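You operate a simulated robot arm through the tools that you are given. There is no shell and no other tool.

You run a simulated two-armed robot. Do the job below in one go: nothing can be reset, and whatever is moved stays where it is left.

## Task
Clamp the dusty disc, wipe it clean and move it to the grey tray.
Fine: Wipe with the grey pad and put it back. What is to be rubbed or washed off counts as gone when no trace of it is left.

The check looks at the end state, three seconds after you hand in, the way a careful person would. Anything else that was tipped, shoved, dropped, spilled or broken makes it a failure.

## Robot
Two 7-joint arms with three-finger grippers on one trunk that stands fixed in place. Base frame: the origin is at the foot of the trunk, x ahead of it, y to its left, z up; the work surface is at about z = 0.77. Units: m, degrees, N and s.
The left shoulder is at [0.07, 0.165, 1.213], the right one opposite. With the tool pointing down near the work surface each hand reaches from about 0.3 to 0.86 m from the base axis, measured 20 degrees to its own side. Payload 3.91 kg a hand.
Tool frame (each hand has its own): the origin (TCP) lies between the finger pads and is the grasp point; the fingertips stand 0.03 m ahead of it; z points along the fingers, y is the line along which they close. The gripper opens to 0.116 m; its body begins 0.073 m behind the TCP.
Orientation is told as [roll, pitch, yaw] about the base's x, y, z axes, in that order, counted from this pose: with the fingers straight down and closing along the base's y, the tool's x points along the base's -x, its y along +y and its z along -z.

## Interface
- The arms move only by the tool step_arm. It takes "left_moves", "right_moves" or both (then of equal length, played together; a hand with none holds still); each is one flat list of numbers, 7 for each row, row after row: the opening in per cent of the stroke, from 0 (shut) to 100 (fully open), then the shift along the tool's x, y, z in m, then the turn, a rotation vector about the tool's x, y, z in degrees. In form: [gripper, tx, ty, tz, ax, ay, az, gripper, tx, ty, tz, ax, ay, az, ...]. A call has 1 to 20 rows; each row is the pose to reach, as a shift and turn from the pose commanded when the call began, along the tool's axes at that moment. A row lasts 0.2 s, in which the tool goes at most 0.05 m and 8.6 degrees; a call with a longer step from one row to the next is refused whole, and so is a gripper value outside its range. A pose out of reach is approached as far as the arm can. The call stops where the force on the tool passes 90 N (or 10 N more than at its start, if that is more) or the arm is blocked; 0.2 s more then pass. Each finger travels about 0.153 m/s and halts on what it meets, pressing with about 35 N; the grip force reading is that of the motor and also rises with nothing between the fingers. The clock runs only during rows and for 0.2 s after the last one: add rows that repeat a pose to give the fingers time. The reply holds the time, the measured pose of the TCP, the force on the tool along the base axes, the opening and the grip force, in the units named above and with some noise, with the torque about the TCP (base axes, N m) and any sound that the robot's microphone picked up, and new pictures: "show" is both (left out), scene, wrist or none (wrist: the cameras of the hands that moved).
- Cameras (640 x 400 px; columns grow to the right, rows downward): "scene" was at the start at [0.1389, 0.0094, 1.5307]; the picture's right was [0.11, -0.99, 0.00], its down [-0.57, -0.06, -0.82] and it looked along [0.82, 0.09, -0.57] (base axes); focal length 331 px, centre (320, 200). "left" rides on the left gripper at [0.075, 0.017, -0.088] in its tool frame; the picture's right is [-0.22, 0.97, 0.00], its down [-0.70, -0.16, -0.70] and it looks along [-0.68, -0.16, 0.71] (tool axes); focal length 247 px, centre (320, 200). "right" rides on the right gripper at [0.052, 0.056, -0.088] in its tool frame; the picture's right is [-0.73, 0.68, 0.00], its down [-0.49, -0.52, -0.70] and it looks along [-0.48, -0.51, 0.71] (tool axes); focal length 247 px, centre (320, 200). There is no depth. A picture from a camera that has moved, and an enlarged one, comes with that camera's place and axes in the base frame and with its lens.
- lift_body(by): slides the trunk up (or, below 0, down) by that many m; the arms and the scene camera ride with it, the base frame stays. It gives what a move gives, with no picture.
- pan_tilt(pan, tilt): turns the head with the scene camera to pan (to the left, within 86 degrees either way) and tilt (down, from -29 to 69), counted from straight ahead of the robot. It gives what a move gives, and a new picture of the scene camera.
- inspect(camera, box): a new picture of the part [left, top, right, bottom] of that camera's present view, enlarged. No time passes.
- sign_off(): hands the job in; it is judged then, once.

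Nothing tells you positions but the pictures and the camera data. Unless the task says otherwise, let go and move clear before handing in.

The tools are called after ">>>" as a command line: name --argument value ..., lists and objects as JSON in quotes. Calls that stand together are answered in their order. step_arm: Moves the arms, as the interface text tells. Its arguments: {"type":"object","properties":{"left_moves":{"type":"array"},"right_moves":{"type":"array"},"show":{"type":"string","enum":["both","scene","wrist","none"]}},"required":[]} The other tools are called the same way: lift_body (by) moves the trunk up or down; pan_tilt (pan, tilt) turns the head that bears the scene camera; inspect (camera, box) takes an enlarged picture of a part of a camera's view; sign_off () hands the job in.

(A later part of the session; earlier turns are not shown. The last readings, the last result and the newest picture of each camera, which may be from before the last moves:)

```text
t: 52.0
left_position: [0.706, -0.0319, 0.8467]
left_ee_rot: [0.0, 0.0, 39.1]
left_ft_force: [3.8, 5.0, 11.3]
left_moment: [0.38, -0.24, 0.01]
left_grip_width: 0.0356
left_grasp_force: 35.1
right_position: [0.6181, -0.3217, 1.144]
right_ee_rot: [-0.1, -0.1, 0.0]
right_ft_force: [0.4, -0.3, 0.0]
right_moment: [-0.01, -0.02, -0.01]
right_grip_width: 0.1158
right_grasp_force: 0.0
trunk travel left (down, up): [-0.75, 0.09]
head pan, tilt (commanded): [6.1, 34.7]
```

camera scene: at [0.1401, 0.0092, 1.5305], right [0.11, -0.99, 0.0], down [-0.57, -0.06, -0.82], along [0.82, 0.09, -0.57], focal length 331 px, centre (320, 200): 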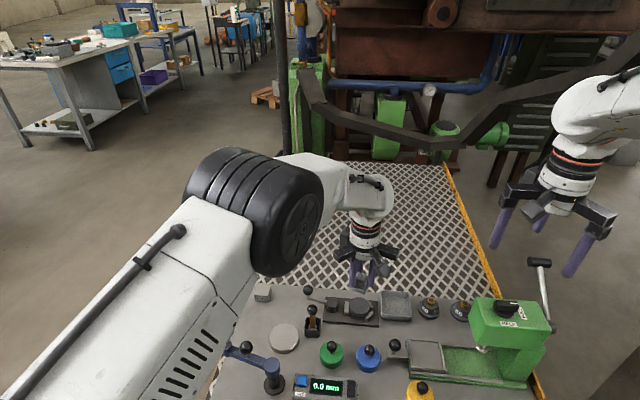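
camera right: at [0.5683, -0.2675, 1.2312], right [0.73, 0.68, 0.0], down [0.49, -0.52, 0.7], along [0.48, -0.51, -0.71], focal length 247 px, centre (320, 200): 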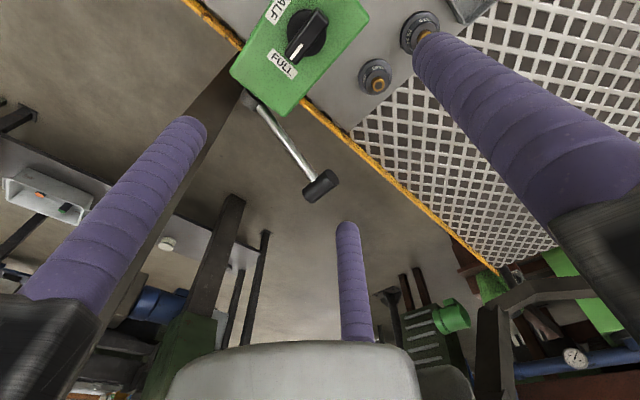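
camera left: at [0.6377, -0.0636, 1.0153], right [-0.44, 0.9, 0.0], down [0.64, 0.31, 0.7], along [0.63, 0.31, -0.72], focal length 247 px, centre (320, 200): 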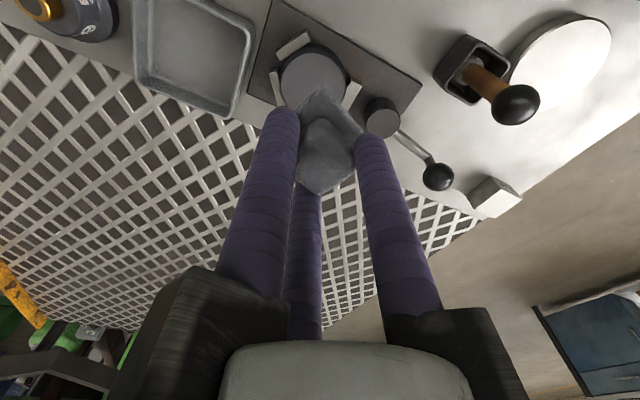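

Wiping done again with steady contact. I'll lift back to travel height and inspect the disc closely.

>>> step_arm --left_moves '[0, 0, 0, -0.012, 0, 0, 0, 0, 0, 0, -0.052, 0, 0, 0, 0, 0, 0, -0.092, 0, 0, 0, 0, 0, 0, -0.092, 0, 0, 0]' --show "both"

>>> inspect --camera "scene" --box '[351, 295, 379, 317]'

>>> inspect --camera "left" --box '[260, 20, 400, 120]'

```text
t: 53.0
left_position: [0.7041, -0.0333, 0.9371]
left_ee_rot: [0.1, 0.1, 39.0]
left_ft_force: [-0.5, 0.0, 0.1]
left_moment: [0.0, 0.05, 0.01]
left_grip_width: 0.0357
left_grasp_force: 35.0
right_position: [0.6192, -0.3235, 1.1419]
right_ee_rot: [-0.1, 0.0, -0.2]
right_ft_force: [0.7, -0.5, -0.1]
right_moment: [0.01, 0.03, 0.02]
right_grip_width: 0.116
right_grasp_force: 0.0
trunk travel left (down, up): [-0.75, 0.09]
head pan, tilt (commanded): [6.1, 34.7]
camera scene: at [0.14, 0.0091, 1.5306], right [0.11, -0.99, 0.0], down [-0.57, -0.06, -0.82], along [0.82, 0.09, -0.57], focal length 331 px, centre (320, 200)
camera left: at [0.6359, -0.0661, 1.027], right [-0.44, 0.9, 0.0], down [0.64, 0.31, 0.7], along [0.63, 0.31, -0.72], focal length 247 px, centre (320, 200)
```

scene: 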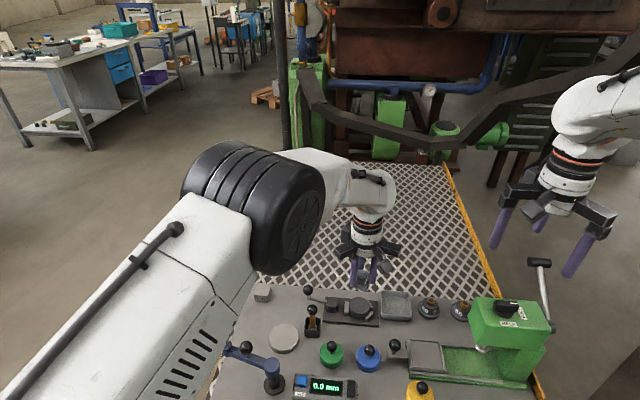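
left: 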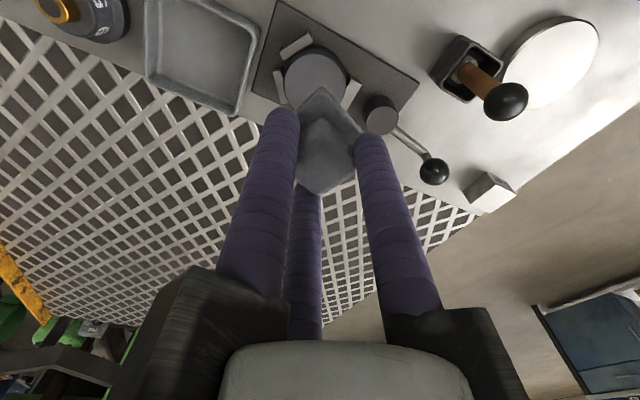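

```text
16.00 times, centred on (365, 306) of scene
camera zoom: at [0.14, 0.0091, 1.5306], right [0.11, -0.99, 0.0], down [-0.57, -0.06, -0.82], along [0.82, 0.09, -0.57], focal length 5303 px, centre (-400, -1496)
```

zoom: 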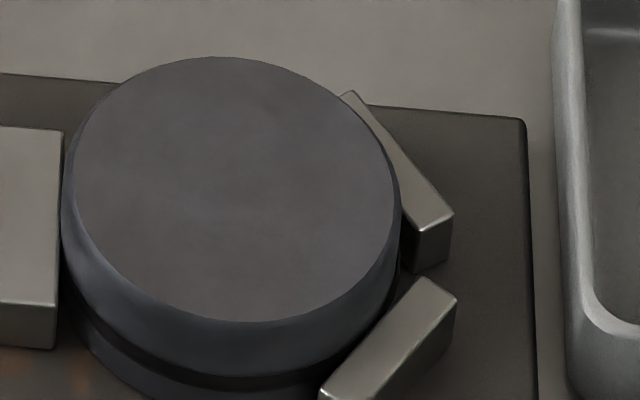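

```text
4.00 times, centred on (330, 70) of left
camera zoom: at [0.6359, -0.0661, 1.027], right [-0.44, 0.9, 0.0], down [0.64, 0.31, 0.7], along [0.63, 0.31, -0.72], focal length 988 px, centre (280, 720)
```

zoom: 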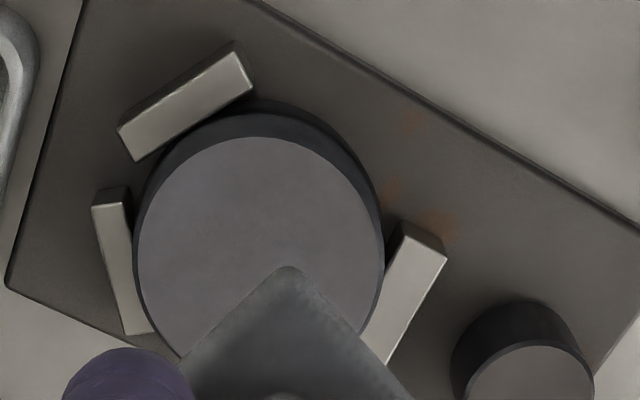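

The disc is clean now with no speckle left. I'll carry the pad back over its original spot along the same path.

>>> step_arm --left_moves '[0, -0.0248, 0.0254, 0, 0, 0, 0, 0, -0.0496, 0.0509, 0, 0, 0, 0, 0, -0.0744, 0.0763, 0, 0, 0, 0, 0, -0.0992, 0.1017, 0, 0, 0, 0, 0, -0.124, 0.1272, 0, 0, 0, 0, 0, -0.1488, 0.1526, 0, 0, 0, 0, 0, -0.1488, 0.1526, 0, 0, 0, 0, 0, -0.1488, 0.1526, 0, 0, 0, 0]' --show "wrist"

>>> step_arm --left_moves '[0, 0, 0, 0.035, 0, 0, 0, 0, 0, 0, 0.07, 0, 0, 0, 0, 0, 0, 0.095, 0, 0, 0, 0, 0, 0, 0.11, 0, 0, 0, 0, 0, 0, 0.116, 0, 0, 0, 0, 0, 0, 0.116, 0, 0, 0]' --show "wrist"

>>> inspect --camera "scene" --box '[230, 245, 320, 315]'

```text
t: 54.8
left_position: [0.7258, 0.1783, 0.9392]
left_ee_rot: [0.0, 0.0, 38.9]
left_ft_force: [0.4, 0.4, -0.2]
left_moment: [0.01, 0.0, 0.01]
left_grip_width: 0.0355
left_grasp_force: 35.0
right_position: [0.618, -0.323, 1.1427]
right_ee_rot: [0.0, 0.0, -0.1]
right_ft_force: [-0.6, -0.3, 0.0]
right_moment: [0.02, -0.02, 0.01]
right_grip_width: 0.116
right_grasp_force: 0.0
trunk travel left (down, up): [-0.75, 0.09]
head pan, tilt (commanded): [6.1, 34.7]
camera left: at [0.6581, 0.1458, 1.0269], right [-0.44, 0.9, 0.0], down [0.64, 0.31, 0.7], along [0.63, 0.31, -0.71], focal length 247 px, centre (320, 200)
```

left: 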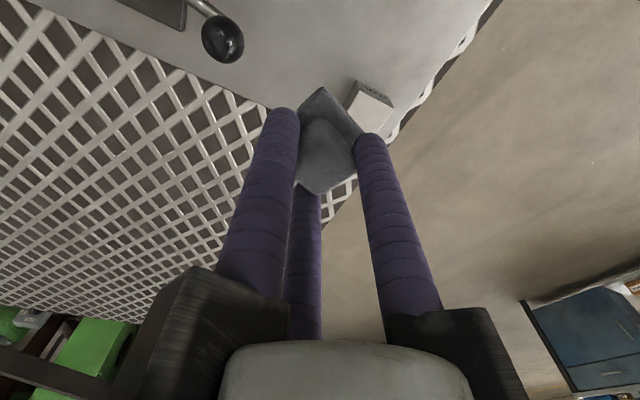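

```text
t: 56.2
left_position: [0.7245, 0.1797, 0.8214]
left_ee_rot: [0.0, 0.0, 39.0]
left_ft_force: [0.9, 0.2, 0.0]
left_moment: [0.05, 0.0, -0.02]
left_grip_width: 0.0357
left_grasp_force: 35.5
right_position: [0.618, -0.3218, 1.141]
right_ee_rot: [0.1, 0.0, 0.0]
right_ft_force: [-0.5, -0.3, -0.2]
right_moment: [-0.03, -0.02, 0.03]
right_grip_width: 0.1159
right_grasp_force: 0.0
trunk travel left (down, up): [-0.75, 0.09]
head pan, tilt (commanded): [6.1, 34.7]
camera left: at [0.6562, 0.1463, 0.9096], right [-0.44, 0.9, 0.0], down [0.64, 0.31, 0.7], along [0.63, 0.31, -0.71], focal length 247 px, centre (320, 200)
```

left: 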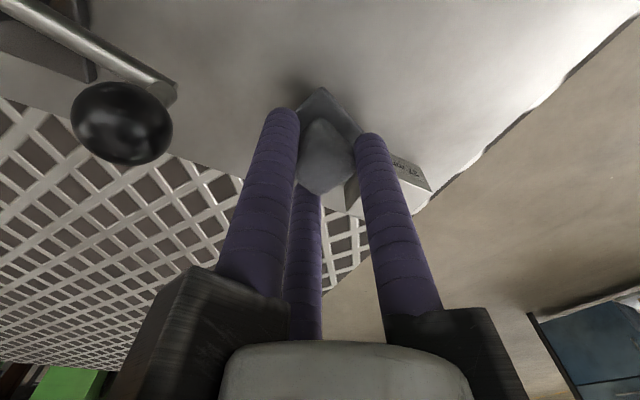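

```text
5.71 times, centred on (275, 280) of scene
camera zoom: at [0.1388, 0.0093, 1.5307], right [0.11, -0.99, 0.0], down [-0.57, -0.06, -0.82], along [0.82, 0.09, -0.57], focal length 1894 px, centre (577, -257)
```

zoom: 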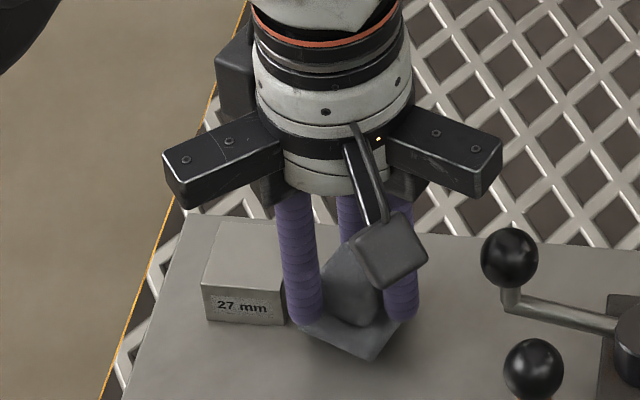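

The pad is about 4 mm above its old spot. I'll set it down gently.

>>> step_arm --left_moves '[0, 0, 0, 0.0015, 0, 0, 0, 0, 0, 0, 0.003, 0, 0, 0, 0, 0, 0, 0.004, 0, 0, 0, 0, 0, 0, 0.004, 0, 0, 0]' --show "none"

```text
t: 57.2
left_position: [0.7244, 0.1791, 0.8169]
left_ee_rot: [0.0, -0.1, 39.0]
left_ft_force: [0.3, -0.7, -1.2]
left_moment: [0.05, -0.02, -0.01]
left_grip_width: 0.0357
left_grasp_force: 34.9
right_position: [0.6195, -0.323, 1.1429]
right_ee_rot: [-0.1, -0.1, -0.1]
right_ft_force: [0.2, 0.2, -0.3]
right_moment: [-0.03, 0.02, 0.06]
right_grip_width: 0.116
right_grasp_force: 0.0
trunk travel left (down, up): [-0.75, 0.09]
head pan, tilt (commanded): [6.1, 34.7]
```

>>> step_arm --left_moves '[0, 0, 0, 0.0007, 0, 0, 0, 0, 0, 0, 0.0014, 0, 0, 0]' --show "none"

```text
t: 57.8
left_position: [0.7249, 0.1796, 0.8145]
left_ee_rot: [0.1, 0.0, 39.0]
left_ft_force: [-0.1, -0.1, -0.3]
left_moment: [0.01, -0.02, 0.02]
left_grip_width: 0.0358
left_grasp_force: 34.9
right_position: [0.6188, -0.3226, 1.142]
right_ee_rot: [0.0, 0.0, 0.0]
right_ft_force: [0.0, -0.3, -0.1]
right_moment: [0.02, -0.01, 0.0]
right_grip_width: 0.1158
right_grasp_force: 0.1
trunk travel left (down, up): [-0.75, 0.09]
head pan, tilt (commanded): [6.1, 34.7]
```

Still no contact, so the pad seems to have slid up a little in the grip during wiping. I'll keep stepping down until it touches.

>>> step_arm --left_moves '[0, 0, 0, 0.0007, 0, 0, 0, 0, 0, 0, 0.0014, 0, 0, 0]' --show "none"

>>> step_arm --left_moves '[0, 0, 0, 0.0007, 0, 0, 0, 0, 0, 0, 0.0014, 0, 0, 0]' --show "wrist"

>>> inspect --camera "scene" --box '[245, 270, 305, 315]'

```text
t: 58.4
left_position: [0.7243, 0.1794, 0.815]
left_ee_rot: [-0.1, 0.0, 39.1]
left_ft_force: [0.1, 0.2, -1.2]
left_moment: [0.05, 0.03, 0.01]
left_grip_width: 0.0359
left_grasp_force: 35.6
right_position: [0.6182, -0.3231, 1.1419]
right_ee_rot: [0.0, -0.1, -0.1]
right_ft_force: [0.5, 0.1, -0.2]
right_moment: [-0.01, 0.02, -0.01]
right_grip_width: 0.116
right_grasp_force: 0.0
trunk travel left (down, up): [-0.75, 0.09]
head pan, tilt (commanded): [6.1, 34.7]
```

```text
t: 59.0
left_position: [0.7244, 0.1788, 0.8148]
left_ee_rot: [-0.1, -0.1, 39.0]
left_ft_force: [-0.9, -0.8, 4.4]
left_moment: [0.09, 0.01, 0.0]
left_grip_width: 0.0356
left_grasp_force: 34.3
right_position: [0.6173, -0.3229, 1.1429]
right_ee_rot: [-0.1, 0.1, -0.1]
right_ft_force: [0.5, -0.4, 0.7]
right_moment: [0.02, -0.01, 0.01]
right_grip_width: 0.1159
right_grasp_force: 0.1
trunk travel left (down, up): [-0.75, 0.09]
head pan, tilt (commanded): [6.1, 34.7]
camera left: at [0.6559, 0.1463, 0.9031], right [-0.44, 0.9, 0.0], down [0.64, 0.31, 0.7], along [0.63, 0.31, -0.71], focal length 247 px, centre (320, 200)
```

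left: 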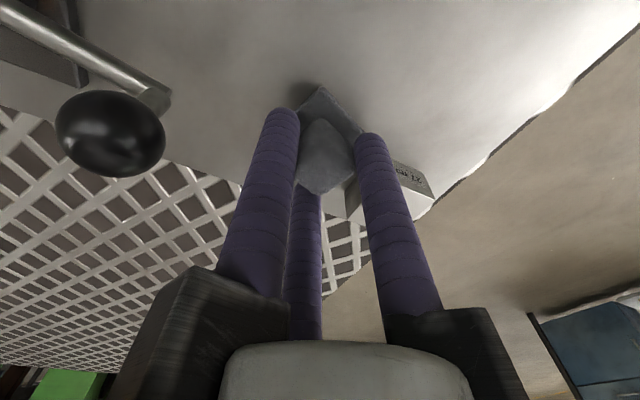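

```text
8.89 times, centred on (275, 292) of scene
camera zoom: at [0.1379, 0.0089, 1.5309], right [0.11, -0.99, 0.0], down [-0.57, -0.06, -0.82], along [0.82, 0.09, -0.57], focal length 2946 px, centre (720, -622)
```

zoom: 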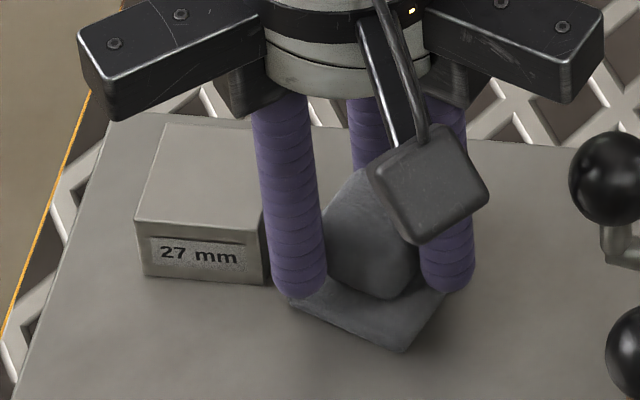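

Pad is resting on the table (4 N). I'll open the fingers to the same width as before and rise straight up.

>>> step_arm --left_moves '[32, 0, 0, 0, 0, 0, 0, 38, 0, 0, 0, 0, 0, 0, 43, 0, 0, 0, 0, 0, 0, 45, 0, 0, 0, 0, 0, 0, 45, 0, 0, 0, 0, 0, 0]' --show "wrist"

>>> step_arm --left_moves '[45, 0, 0, -0.015, 0, 0, 0, 45, 0, 0, -0.05, 0, 0, 0, 45, 0, 0, -0.1, 0, 0, 0, 45, 0, 0, -0.15, 0, 0, 0, 45, 0, 0, -0.15, 0, 0, 0]' --show "wrist"

>>> inspect --camera "scene" --box '[245, 275, 305, 315]'

```text
t: 60.2
left_position: [0.7241, 0.1784, 0.8139]
left_ee_rot: [0.1, 0.0, 38.9]
left_ft_force: [0.3, -0.3, 0.1]
left_moment: [-0.01, 0.04, -0.04]
left_grip_width: 0.0521
left_grasp_force: 0.1
right_position: [0.6176, -0.3235, 1.1435]
right_ee_rot: [0.0, -0.1, -0.1]
right_ft_force: [-0.7, 0.4, 1.1]
right_moment: [0.03, -0.02, 0.01]
right_grip_width: 0.1161
right_grasp_force: 0.1
trunk travel left (down, up): [-0.75, 0.09]
head pan, tilt (commanded): [6.1, 34.7]
camera left: at [0.6561, 0.1466, 0.9022], right [-0.44, 0.9, 0.0], down [0.64, 0.31, 0.7], along [0.63, 0.31, -0.71], focal length 247 px, centre (320, 200)
```

left: 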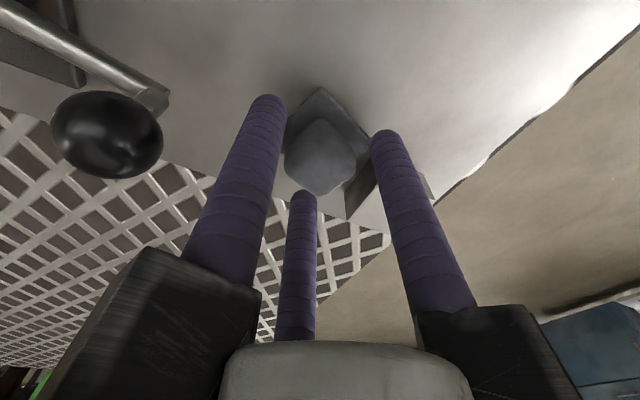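

```text
t: 61.4
left_position: [0.7255, 0.1777, 0.9644]
left_ee_rot: [0.0, 0.1, 38.9]
left_ft_force: [-0.7, 0.6, 0.0]
left_moment: [0.03, -0.02, -0.04]
left_grip_width: 0.0521
left_grasp_force: 0.0
right_position: [0.6193, -0.3224, 1.1428]
right_ee_rot: [0.0, 0.1, -0.2]
right_ft_force: [0.2, -0.8, 0.7]
right_moment: [-0.03, 0.01, -0.01]
right_grip_width: 0.1161
right_grasp_force: 0.0
trunk travel left (down, up): [-0.75, 0.09]
head pan, tilt (commanded): [6.1, 34.7]
camera left: at [0.6573, 0.1452, 1.0536], right [-0.44, 0.9, 0.0], down [0.64, 0.31, 0.7], along [0.63, 0.31, -0.72], focal length 247 px, centre (320, 200)
```

left: 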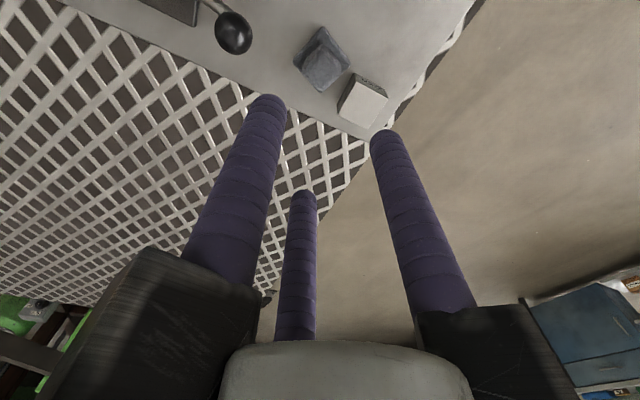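

```text
10.00 times, centred on (275, 295) of scene
camera zoom: at [0.1398, 0.0095, 1.5306], right [0.11, -0.99, 0.0], down [-0.57, -0.06, -0.82], along [0.82, 0.09, -0.57], focal length 3314 px, centre (770, -750)
```

zoom: 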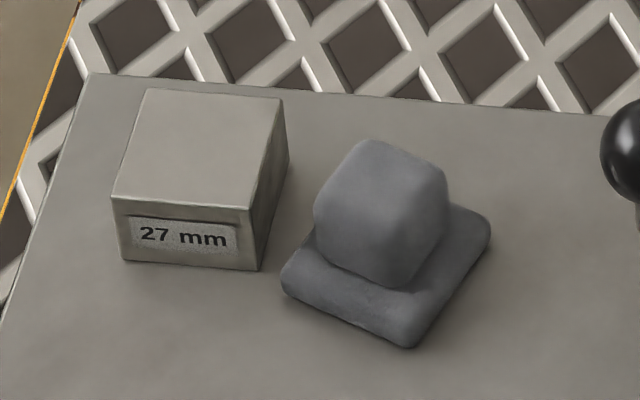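

The pad is back in its place (within about 5 mm, same orientation). Next I'll unclamp: move the left hand above the lever ball at about (0.723, 0.104), with yaw -10° so the rod is in the finger gap.

>>> step_arm --left_moves '[45, 0.0082, -0.0096, 0.0024, 0, 0, 8.2, 45, 0.0164, -0.0191, 0.0048, 0, 0, 16.4, 45, 0.0246, -0.0287, 0.0072, 0, 0, 24.6, 45, 0.0328, -0.0383, 0.0096, 0, 0, 32.8, 45, 0.041, -0.0478, 0.012, 0, 0, 41, 45, 0.0491, -0.0574, 0.0144, 0, 0, 49, 45, 0.0491, -0.0574, 0.0144, 0, 0, 49]' --show "both"

>>> inspect --camera "left" --box '[160, 20, 400, 170]'

```text
t: 63.0
left_position: [0.7235, 0.1041, 0.9497]
left_ee_rot: [0.1, 0.1, -10.1]
left_ft_force: [-0.1, 0.6, 0.1]
left_moment: [-0.01, -0.02, 0.01]
left_grip_width: 0.0521
left_grasp_force: 0.0
right_position: [0.6181, -0.3226, 1.1421]
right_ee_rot: [0.0, -0.1, 0.1]
right_ft_force: [0.0, -0.6, -0.1]
right_moment: [0.01, -0.02, 0.04]
right_grip_width: 0.1163
right_grasp_force: 0.0
trunk travel left (down, up): [-0.75, 0.09]
head pan, tilt (commanded): [6.1, 34.7]
camera scene: at [0.1387, 0.0095, 1.5307], right [0.11, -0.99, 0.0], down [-0.57, -0.06, -0.82], along [0.82, 0.09, -0.57], focal length 331 px, centre (320, 200)
camera left: at [0.6533, 0.135, 1.0379], right [0.39, 0.92, 0.0], down [0.66, -0.28, 0.7], along [0.64, -0.27, -0.71], focal length 247 px, centre (320, 200)
```

scene: 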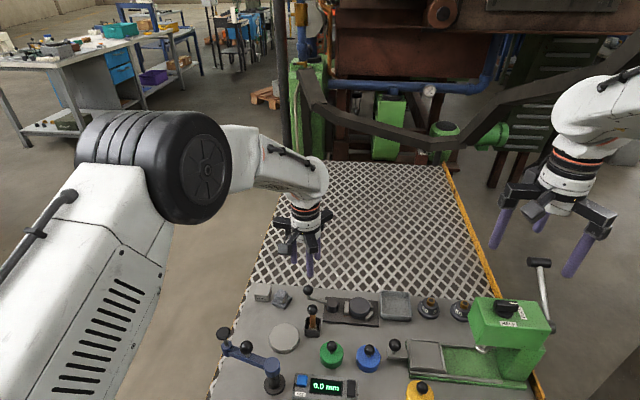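
left: 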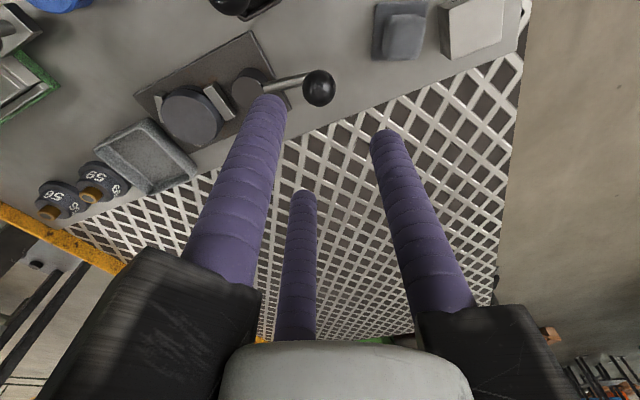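

```text
2.67 times, centred on (280, 95) of left
camera zoom: at [0.6533, 0.135, 1.0379], right [0.39, 0.92, 0.0], down [0.66, -0.28, 0.7], along [0.64, -0.27, -0.71], focal length 659 px, centre (427, 480)
```

zoom: 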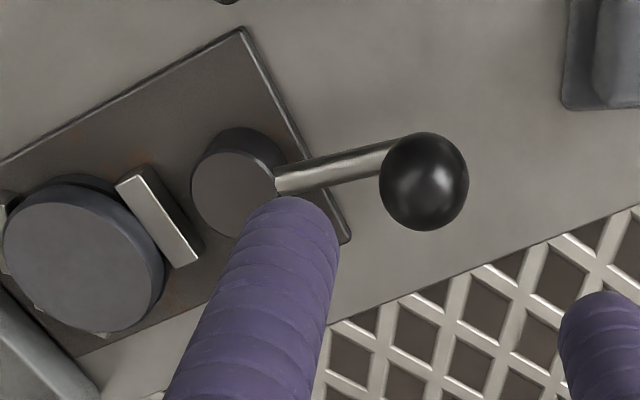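

The ball shows at (0.7228, 0.1044), right under the hand. I'll descend and close on it.

>>> step_arm --left_moves '[45, 0, 0, 0.035, 0, 0, 0, 45, 0, 0, 0.07, 0, 0, 0, 45, 0, 0, 0.1, 0, 0, 0, 45, 0, 0, 0.1205, 0, 0, 0, 45, 0, 0, 0.1205, 0, 0, 0]' --show "wrist"

>>> inspect --camera "scene" --box '[260, 230, 380, 330]'

```text
t: 64.2
left_position: [0.7228, 0.1026, 0.8294]
left_ee_rot: [0.0, -0.1, -10.1]
left_ft_force: [-0.1, 0.5, -0.1]
left_moment: [0.01, -0.01, -0.04]
left_grip_width: 0.0521
left_grasp_force: 0.0
right_position: [0.6179, -0.3218, 1.1426]
right_ee_rot: [0.1, -0.1, 0.0]
right_ft_force: [-0.8, 0.9, -0.2]
right_moment: [-0.02, -0.03, -0.05]
right_grip_width: 0.116
right_grasp_force: 0.1
trunk travel left (down, up): [-0.75, 0.09]
head pan, tilt (commanded): [6.1, 34.7]
camera left: at [0.653, 0.1339, 0.918], right [0.39, 0.92, 0.0], down [0.66, -0.28, 0.7], along [0.64, -0.27, -0.71], focal length 247 px, centre (320, 200)
```

left: 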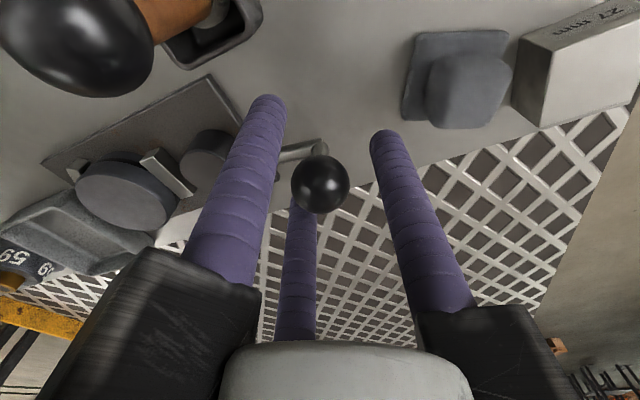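

```text
4.00 times, centred on (320, 280) of scene
camera zoom: at [0.1383, 0.0093, 1.5308], right [0.11, -0.99, 0.0], down [-0.57, -0.06, -0.82], along [0.82, 0.09, -0.57], focal length 1326 px, centre (320, -120)
```

zoom: 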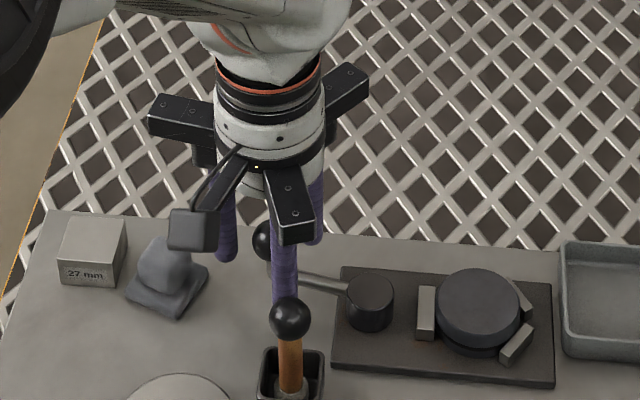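

Ball is centred between the fingers. Closing on it now.

>>> step_arm --left_moves '[36, 0, 0.001, 0, 0, 0, 0, 28, 0, 0.001, 0, 0, 0, 0, 18, 0, 0.001, 0, 0, 0, 0, 8, 0, 0.001, 0, 0, 0, 0, 0, 0, 0.001, 0, 0, 0, 0, 0, 0, 0.001, 0, 0, 0, 0]' --show "none"

```text
t: 65.6
left_position: [0.723, 0.1027, 0.8301]
left_ee_rot: [0.0, 0.0, -10.2]
left_ft_force: [-2.5, -6.5, -0.8]
left_moment: [-0.17, 0.03, -0.08]
left_grip_width: 0.0271
left_grasp_force: 45.0
right_position: [0.6178, -0.3244, 1.1419]
right_ee_rot: [0.0, 0.0, -0.1]
right_ft_force: [1.4, 0.5, -0.1]
right_moment: [-0.03, -0.01, 0.0]
right_grip_width: 0.1163
right_grasp_force: 0.1
trunk travel left (down, up): [-0.75, 0.09]
head pan, tilt (commanded): [6.1, 34.7]
```

Gripped. I'll swing the lever clockwise back along its arc to release the clamp, watching forces.

>>> step_arm --left_moves '[0, -0.0048, -0.0012, 0, 0, 0, 4, 0, -0.0095, -0.0017, 0, 0, 0, 8, 0, -0.0143, -0.0025, 0, 0, 0, 12, 0, -0.0189, -0.0037, 0, 0, 0, 16, 0, -0.0235, -0.0051, 0, 0, 0, 20, 0, -0.0279, -0.0069, 0, 0, 0, 24, 0, -0.0279, -0.0069, 0, 0, 0, 24]' --show "wrist"

>>> inspect --camera "scene" --box '[290, 250, 410, 330]'

```text
t: 67.2
left_position: [0.7492, 0.0924, 0.8294]
left_ee_rot: [0.1, -0.1, -34.1]
left_ft_force: [-2.3, -5.6, 9.7]
left_moment: [-0.26, 0.23, 0.08]
left_grip_width: 0.0272
left_grasp_force: 44.6
right_position: [0.6168, -0.3234, 1.1438]
right_ee_rot: [0.0, -0.1, -0.1]
right_ft_force: [0.2, -0.3, -0.1]
right_moment: [0.02, 0.02, 0.01]
right_grip_width: 0.1159
right_grasp_force: 0.1
trunk travel left (down, up): [-0.75, 0.09]
head pan, tilt (commanded): [6.1, 34.7]
camera left: at [0.6973, 0.1494, 0.9183], right [0.73, 0.68, 0.0], down [0.49, -0.52, 0.7], along [0.48, -0.51, -0.71], focal length 247 px, centre (320, 200)
```

left: 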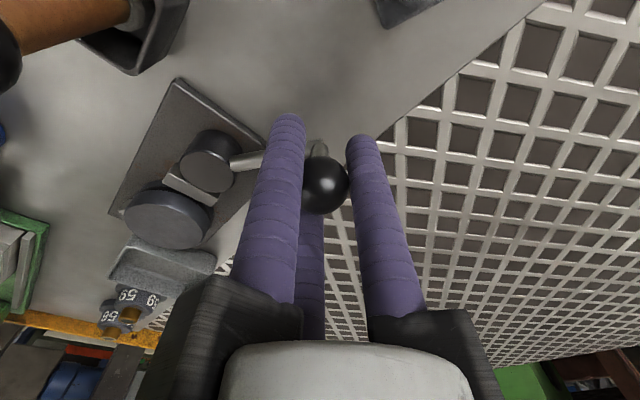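

```text
5.00 times, centred on (350, 290) of scene
camera zoom: at [0.1371, 0.0082, 1.531], right [0.11, -0.99, 0.0], down [-0.56, -0.06, -0.82], along [0.82, 0.09, -0.57], focal length 1657 px, centre (170, -250)
```

zoom: 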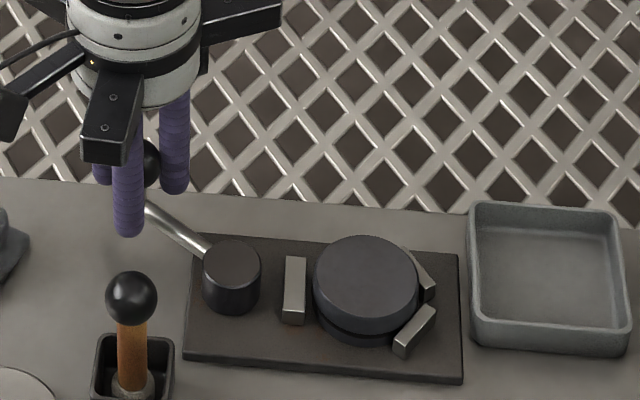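

The lever is swinging back freely and the jaw is retreating. I'll continue the arc.

>>> step_arm --left_moves '[0, -0.0048, -0.0012, -0.001, 0, 0, 4, 0, -0.0095, -0.0017, -0.0015, 0, 0, 8, 0, -0.0143, -0.0025, -0.0015, 0, 0, 12, 0, -0.0189, -0.0037, -0.0015, 0, 0, 16, 0, -0.0235, -0.0051, -0.0015, 0, 0, 20, 0, -0.0279, -0.0069, -0.0015, 0, 0, 24, 0, -0.0279, -0.0069, -0.0015, 0, 0, 24]' --show "none"

>>> step_arm --left_moves '[0, -0.0048, -0.0002, 0, 0, 0, 4, 0, -0.0095, -0.0007, 0, 0, 0, 8, 0, -0.0143, -0.0015, 0, 0, 0, 12, 0, -0.0189, -0.0027, 0, 0, 0, 16, 0, -0.0235, -0.0041, 0, 0, 0, 20, 0, -0.0279, -0.0059, 0, 0, 0, 24, 0, -0.0322, -0.008, 0, 0, 0, 28, 0, -0.0322, -0.008, 0, 0, 0, 28]' --show "wrist"

>>> inspect --camera "scene" --box '[290, 250, 410, 330]'

```text
t: 68.8
left_position: [0.7688, 0.0721, 0.8291]
left_ee_rot: [0.0, 0.0, -58.0]
left_ft_force: [2.7, 3.4, 6.3]
left_moment: [0.14, -0.02, -0.07]
left_grip_width: 0.0274
left_grasp_force: 45.3
right_position: [0.6185, -0.3229, 1.1423]
right_ee_rot: [0.0, 0.0, 0.0]
right_ft_force: [0.2, 0.1, -0.6]
right_moment: [-0.02, -0.02, 0.01]
right_grip_width: 0.116
right_grasp_force: 0.1
trunk travel left (down, up): [-0.75, 0.09]
head pan, tilt (commanded): [6.1, 34.7]
```

```text
t: 70.6
left_position: [0.7765, 0.0395, 0.8307]
left_ee_rot: [0.0, 0.0, -86.1]
left_ft_force: [-2.3, 3.1, 2.9]
left_moment: [0.05, 0.08, -0.28]
left_grip_width: 0.027
left_grasp_force: 44.8
right_position: [0.6173, -0.3225, 1.1428]
right_ee_rot: [-0.1, 0.0, -0.1]
right_ft_force: [-0.2, 0.1, 0.2]
right_moment: [0.02, -0.02, 0.02]
right_grip_width: 0.1159
right_grasp_force: 0.0
trunk travel left (down, up): [-0.75, 0.09]
head pan, tilt (commanded): [6.1, 34.7]
camera left: at [0.7908, 0.1165, 0.9182], right [0.99, -0.16, 0.0], down [-0.11, -0.71, 0.7], along [-0.11, -0.69, -0.71], focal length 247 px, centre (320, 200)
```

left: 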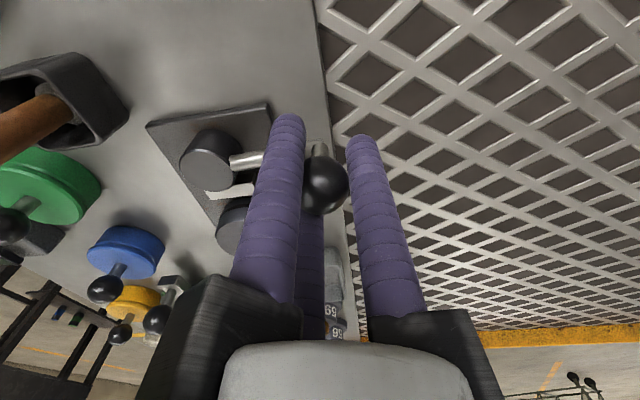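

```text
5.00 times, centred on (350, 290) of scene
camera zoom: at [0.138, 0.0097, 1.5308], right [0.11, -0.99, 0.0], down [-0.57, -0.06, -0.82], along [0.82, 0.09, -0.57], focal length 1657 px, centre (170, -250)
```

zoom: 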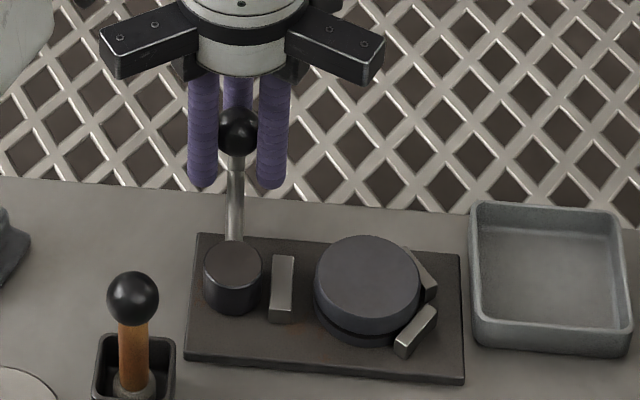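

The jaw is fully back and the disc is free, resting against the V-stop. I'll let go of the lever and lift the left hand away, then park it to the left.

>>> step_arm --left_moves '[10, 0, 0, 0, 0, 0, 0, 25, 0, 0, 0, 0, 0, 0, 38, 0, 0, 0, 0, 0, 0, 48, 0, 0, 0, 0, 0, 0, 48, 0, 0, 0, 0, 0, 0]' --show "wrist"

>>> step_arm --left_moves '[48, 0, 0, -0.02, 0, 0, 0, 48, 0, 0, -0.06, 0, 0, 0, 48, 0, 0, -0.11, 0, 0, 0, 48, 0, 0, -0.16, 0, 0, 0, 48, 0, 0, -0.2, 0, 0, 0, 48, 0, 0, -0.2, 0, 0, 0]' --show "none"

```text
t: 71.8
left_position: [0.7784, 0.0395, 0.8289]
left_ee_rot: [0.0, 0.0, -86.1]
left_ft_force: [0.0, 0.2, 0.1]
left_moment: [0.0, 0.0, 0.0]
left_grip_width: 0.0556
left_grasp_force: 0.1
right_position: [0.6183, -0.3236, 1.1435]
right_ee_rot: [0.0, -0.1, 0.0]
right_ft_force: [0.0, -0.4, -0.8]
right_moment: [-0.01, 0.02, 0.02]
right_grip_width: 0.1161
right_grasp_force: 0.1
trunk travel left (down, up): [-0.75, 0.09]
head pan, tilt (commanded): [6.1, 34.7]
camera left: at [0.7916, 0.1167, 0.9183], right [0.99, -0.16, 0.0], down [-0.11, -0.71, 0.7], along [-0.11, -0.69, -0.71], focal length 247 px, centre (320, 200)
```

left: 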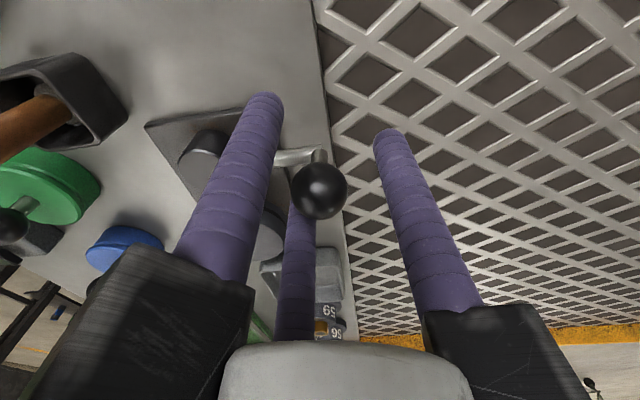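

```text
t: 73.2
left_position: [0.7795, 0.0388, 1.0312]
left_ee_rot: [-0.1, 0.1, -86.0]
left_ft_force: [0.7, 0.1, -0.1]
left_moment: [-0.01, 0.03, -0.01]
left_grip_width: 0.0556
left_grasp_force: 0.1
right_position: [0.618, -0.3226, 1.143]
right_ee_rot: [0.0, 0.0, -0.1]
right_ft_force: [0.2, -0.6, -0.3]
right_moment: [0.02, -0.02, -0.03]
right_grip_width: 0.116
right_grasp_force: 0.1
trunk travel left (down, up): [-0.75, 0.09]
head pan, tilt (commanded): [6.1, 34.7]
```

The lever is released and the left hand is up. I'll park the left hand well to the left so the right hand can take the disc.

>>> step_arm --left_moves '[48, 0.0246, -0.0129, -0.0064, 0, 0, -7.8, 48, 0.0492, -0.0257, -0.0127, 0, 0, -15.6, 48, 0.0738, -0.0386, -0.0191, 0, 0, -23.4, 48, 0.0984, -0.0515, -0.0255, 0, 0, -31.2, 48, 0.123, -0.0643, -0.0318, 0, 0, -39, 48, 0.1476, -0.0772, -0.0382, 0, 0, -46.8, 48, 0.1722, -0.09, -0.0445, 0, 0, -54.6, 48, 0.1968, -0.1029, -0.0509, 0, 0, -62.4, 48, 0.2214, -0.1158, -0.0573, 0, 0, -70.2, 48, 0.246, -0.1286, -0.0636, 0, 0, -78, 48, 0.2706, -0.1415, -0.07, 0, 0, -86, 48, 0.2706, -0.1415, -0.07, 0, 0, -86]' --show "scene"

>>> inspect --camera "scene" --box '[315, 270, 425, 335]'

```text
t: 75.8
left_position: [0.6218, 0.3018, 1.1003]
left_ee_rot: [0.0, 0.0, 0.1]
left_ft_force: [-0.2, -0.6, -0.6]
left_moment: [0.0, 0.0, -0.03]
left_grip_width: 0.0556
left_grasp_force: 0.0
right_position: [0.6173, -0.324, 1.1416]
right_ee_rot: [-0.1, 0.0, -0.1]
right_ft_force: [-0.6, 1.2, -0.1]
right_moment: [-0.03, 0.0, -0.01]
right_grip_width: 0.1159
right_grasp_force: 0.0
trunk travel left (down, up): [-0.75, 0.09]
head pan, tilt (commanded): [6.1, 34.7]
camera scene: at [0.1393, 0.0088, 1.5307], right [0.11, -0.99, 0.0], down [-0.57, -0.06, -0.82], along [0.82, 0.09, -0.57], focal length 331 px, centre (320, 200)
```

scene: 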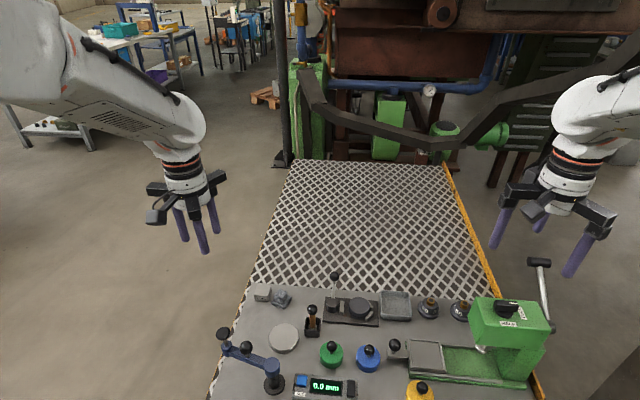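

```text
5.82 times, centred on (370, 302) of scene
camera zoom: at [0.1393, 0.0088, 1.5307], right [0.11, -0.99, 0.0], down [-0.57, -0.06, -0.82], along [0.82, 0.09, -0.57], focal length 1928 px, centre (29, -396)
```

zoom: 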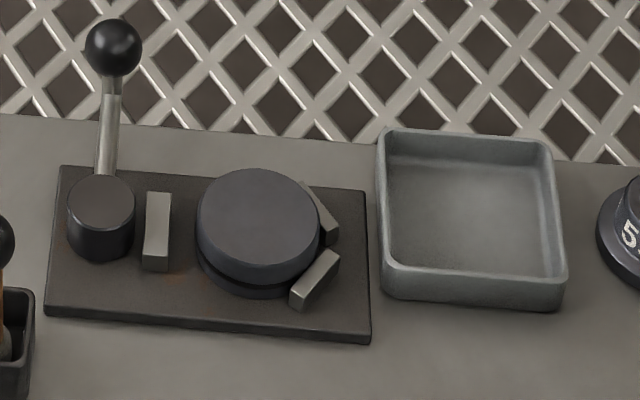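

Scene is clear. I'll bring the right hand over the disc, turned 60° so one finger faces the gap between the V-bars and the other two pass beside the jaw.

>>> step_arm --right_moves '[90, -0.0113, 0.0362, 0.024, 0, 0, -7.5, 80, -0.0226, 0.0724, 0.048, 0, 0, -15, 70, -0.0339, 0.1086, 0.072, 0, 0, -22.5, 60, -0.0453, 0.1448, 0.096, 0, 0, -30, 55, -0.0566, 0.1809, 0.12, 0, 0, -37.5, 55, -0.0679, 0.2171, 0.144, 0, 0, -45, 55, -0.0792, 0.2533, 0.168, 0, 0, -52.5, 55, -0.0905, 0.2895, 0.192, 0, 0, -60, 55, -0.0905, 0.2895, 0.192, 0, 0, -60, 55, -0.0905, 0.2895, 0.192, 0, 0, -60]' --show "both"

>>> inspect --camera "right" --box '[200, 20, 440, 180]'

>>> inspect --camera "scene" --box '[300, 220, 440, 335]'

```text
t: 78.0
left_position: [0.6209, 0.3024, 1.1009]
left_ee_rot: [0.0, 0.1, 0.0]
left_ft_force: [-0.3, -1.4, -0.9]
left_moment: [-0.03, 0.0, 0.02]
left_grip_width: 0.0558
left_grasp_force: 0.0
right_position: [0.7132, -0.0353, 0.9529]
right_ee_rot: [-0.1, 0.0, 60.0]
right_ft_force: [-0.5, 0.3, 0.7]
right_moment: [0.0, 0.0, 0.01]
right_grip_width: 0.0636
right_grasp_force: 0.1
trunk travel left (down, up): [-0.75, 0.09]
head pan, tilt (commanded): [6.1, 34.7]
camera scene: at [0.1389, 0.0096, 1.5307], right [0.11, -0.99, 0.0], down [-0.57, -0.06, -0.82], along [0.82, 0.09, -0.57], focal length 331 px, centre (320, 200)
camera right: at [0.6385, -0.0538, 1.0422], right [-0.22, 0.97, 0.0], down [0.7, 0.16, 0.7], along [0.68, 0.16, -0.71], focal length 247 px, centre (320, 200)
```

scene: 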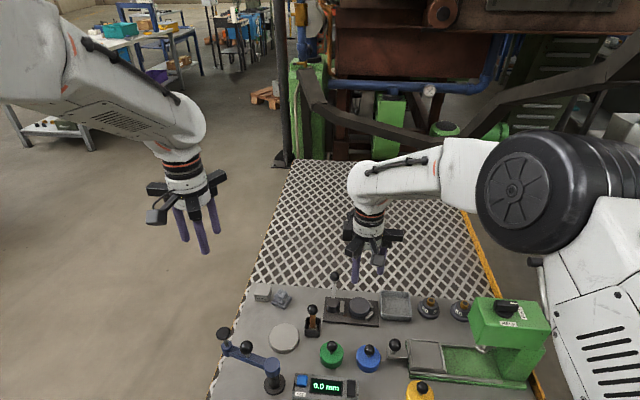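
right: 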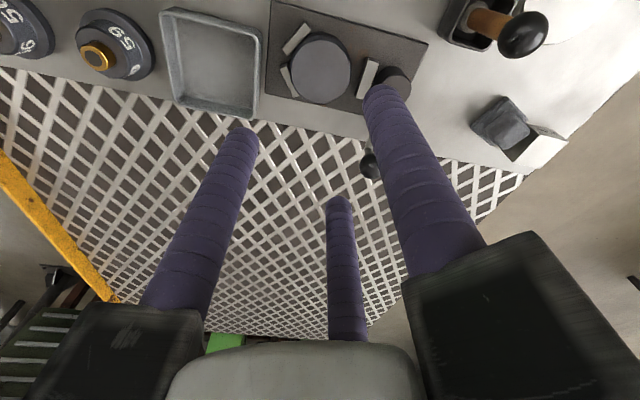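

```text
2.50 times, centred on (320, 100) of right
camera zoom: at [0.6385, -0.0538, 1.0422], right [-0.22, 0.97, 0.0], down [0.7, 0.16, 0.7], along [0.68, 0.16, -0.71], focal length 617 px, centre (320, 450)
```

zoom: 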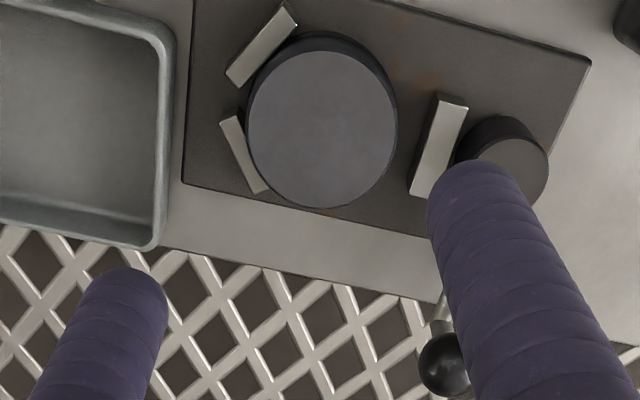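

```text
3.48 times, centred on (370, 278) of scene
camera zoom: at [0.1389, 0.0096, 1.5307], right [0.11, -0.99, 0.0], down [-0.57, -0.06, -0.82], along [0.82, 0.09, -0.57], focal length 1153 px, centre (146, -70)
```

zoom: 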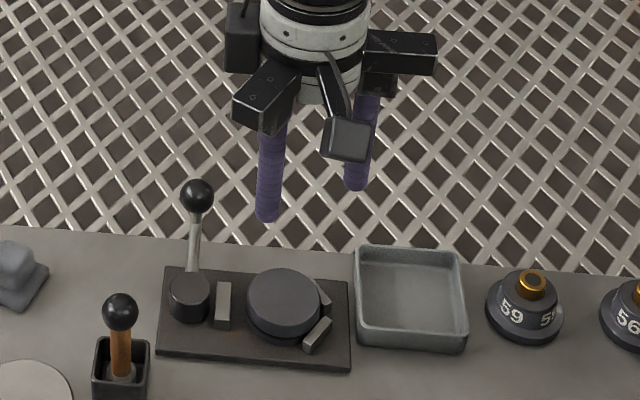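

The right camera puts the disc at (0.710, -0.0365), top z about 0.802, with the jaw tops at about 0.785 and the tray rim at about 0.79. I'll centre and lower most of the way, then check clearance.

>>> step_arm --right_moves '[55, 0.0019, 0.0023, 0.03, 0, 0, 0, 55, 0.0019, 0.0023, 0.06, 0, 0, 0, 55, 0.0019, 0.0023, 0.09, 0, 0, 0, 55, 0.0019, 0.0023, 0.11, 0, 0, 0, 55, 0.0019, 0.0023, 0.11, 0, 0, 0]' --show "both"

>>> inspect --camera "right" --box '[200, 20, 440, 220]'

>>> inspect --camera "scene" --box '[310, 240, 420, 330]'

```text
t: 79.2
left_position: [0.6207, 0.302, 1.1021]
left_ee_rot: [0.1, 0.0, 0.0]
left_ft_force: [-0.6, 0.3, 0.2]
left_moment: [-0.01, 0.01, 0.0]
left_grip_width: 0.0556
left_grasp_force: 0.1
right_position: [0.708, -0.0338, 0.8423]
right_ee_rot: [0.0, -0.1, 59.9]
right_ft_force: [-0.1, 0.3, 0.0]
right_moment: [-0.01, 0.03, 0.02]
right_grip_width: 0.0637
right_grasp_force: 0.1
trunk travel left (down, up): [-0.75, 0.09]
head pan, tilt (commanded): [6.1, 34.7]
camera scene: at [0.1386, 0.0094, 1.5307], right [0.11, -0.99, 0.0], down [-0.57, -0.06, -0.82], along [0.82, 0.09, -0.57], focal length 331 px, centre (320, 200)
camera right: at [0.6346, -0.0525, 0.9319], right [-0.22, 0.97, 0.0], down [0.7, 0.16, 0.7], along [0.68, 0.16, -0.71], focal length 247 px, centre (320, 200)
```

scene: 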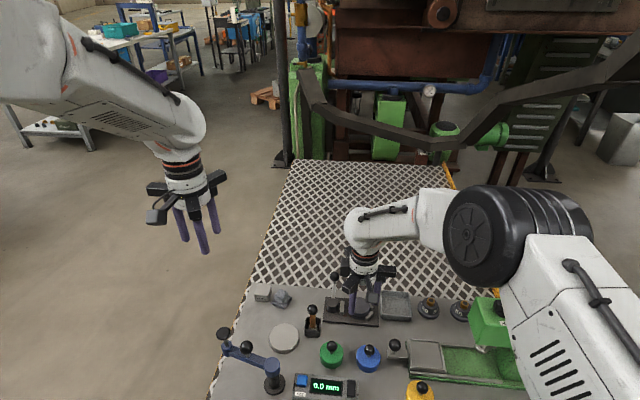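
right: 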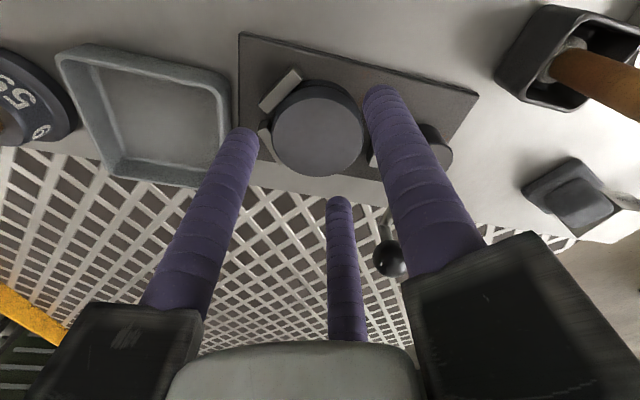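

```text
2.00 times, centred on (320, 120) of right
camera zoom: at [0.6346, -0.0525, 0.9319], right [-0.22, 0.97, 0.0], down [0.7, 0.16, 0.7], along [0.68, 0.16, -0.71], focal length 494 px, centre (320, 360)
```

zoom: 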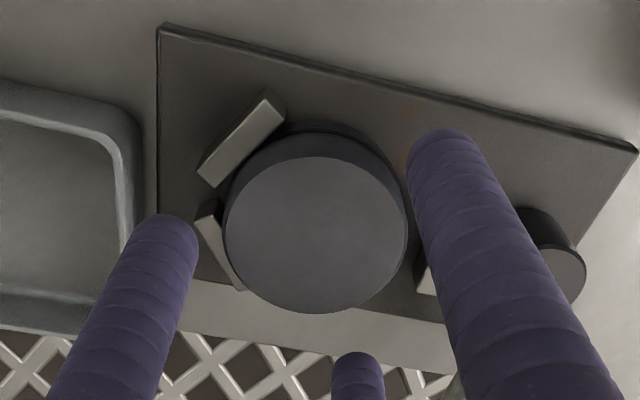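

```text
4.44 times, centred on (365, 285) of scene
camera zoom: at [0.1386, 0.0094, 1.5307], right [0.11, -0.99, 0.0], down [-0.57, -0.06, -0.82], along [0.82, 0.09, -0.57], focal length 1473 px, centre (120, -178)
```

zoom: 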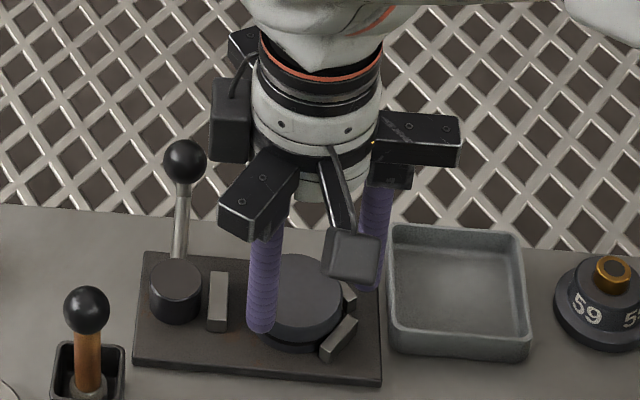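

Disc sits centred within about 2 mm. I'll shift slightly and lower until the fingertips are just above the bar tops.

>>> step_arm --right_moves '[55, 0.0013, -0.0008, 0.008, 0, 0, 0, 55, 0.0013, -0.0008, 0.016, 0, 0, 0, 55, 0.0013, -0.0008, 0.022, 0, 0, 0, 55, 0.0013, -0.0008, 0.0255, 0, 0, 0, 55, 0.0013, -0.0008, 0.0255, 0, 0, 0]' --show "wrist"

>>> inspect --camera "right" --box '[200, 60, 440, 260]'

>>> inspect --camera "scene" --box '[310, 250, 420, 330]'

```text
t: 80.4
left_position: [0.6225, 0.3023, 1.1001]
left_ee_rot: [0.0, 0.0, 0.0]
left_ft_force: [0.3, -0.4, -0.5]
left_moment: [0.02, -0.02, 0.01]
left_grip_width: 0.0556
left_grasp_force: 0.1
right_position: [0.7085, -0.0352, 0.8161]
right_ee_rot: [0.0, 0.0, 60.0]
right_ft_force: [0.6, 0.3, 1.6]
right_moment: [-0.05, -0.03, 0.08]
right_grip_width: 0.064
right_grasp_force: 0.0
trunk travel left (down, up): [-0.75, 0.09]
head pan, tilt (commanded): [6.1, 34.7]
camera right: at [0.6352, -0.0535, 0.9051], right [-0.22, 0.97, 0.0], down [0.7, 0.16, 0.7], along [0.68, 0.16, -0.71], focal length 247 px, centre (320, 200)
```

right: 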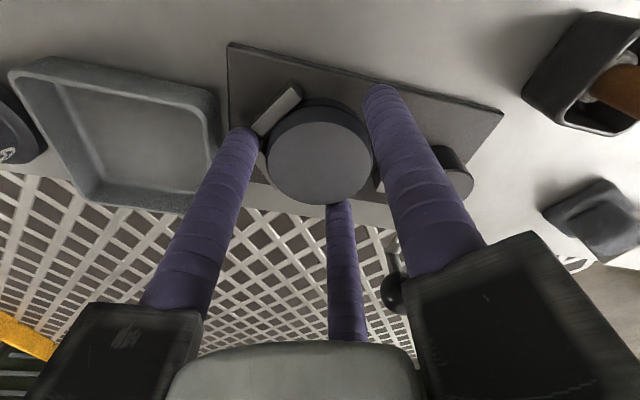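

```text
2.00 times, centred on (320, 160) of right
camera zoom: at [0.6352, -0.0535, 0.9051], right [-0.22, 0.97, 0.0], down [0.7, 0.16, 0.7], along [0.68, 0.16, -0.71], focal length 494 px, centre (320, 280)
```

zoom: 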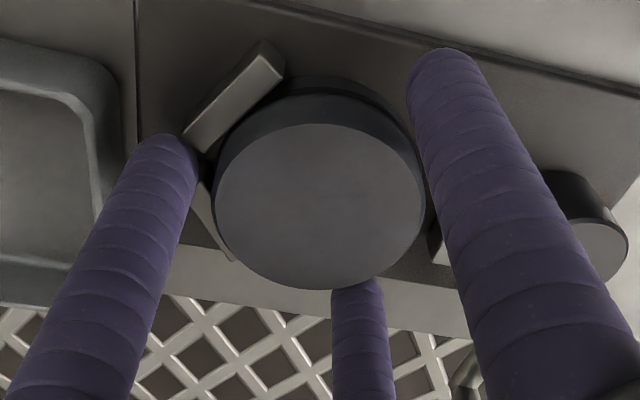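

```text
5.00 times, centred on (365, 290) of scene
camera zoom: at [0.1389, 0.0094, 1.5307], right [0.11, -0.99, 0.0], down [-0.57, -0.06, -0.82], along [0.82, 0.09, -0.57], focal length 1657 px, centre (95, -250)
```

zoom: 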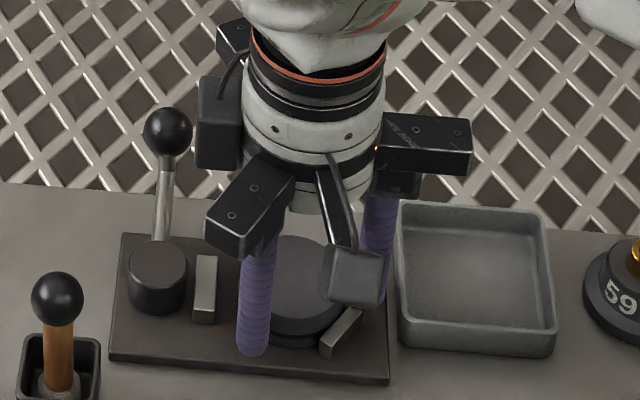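

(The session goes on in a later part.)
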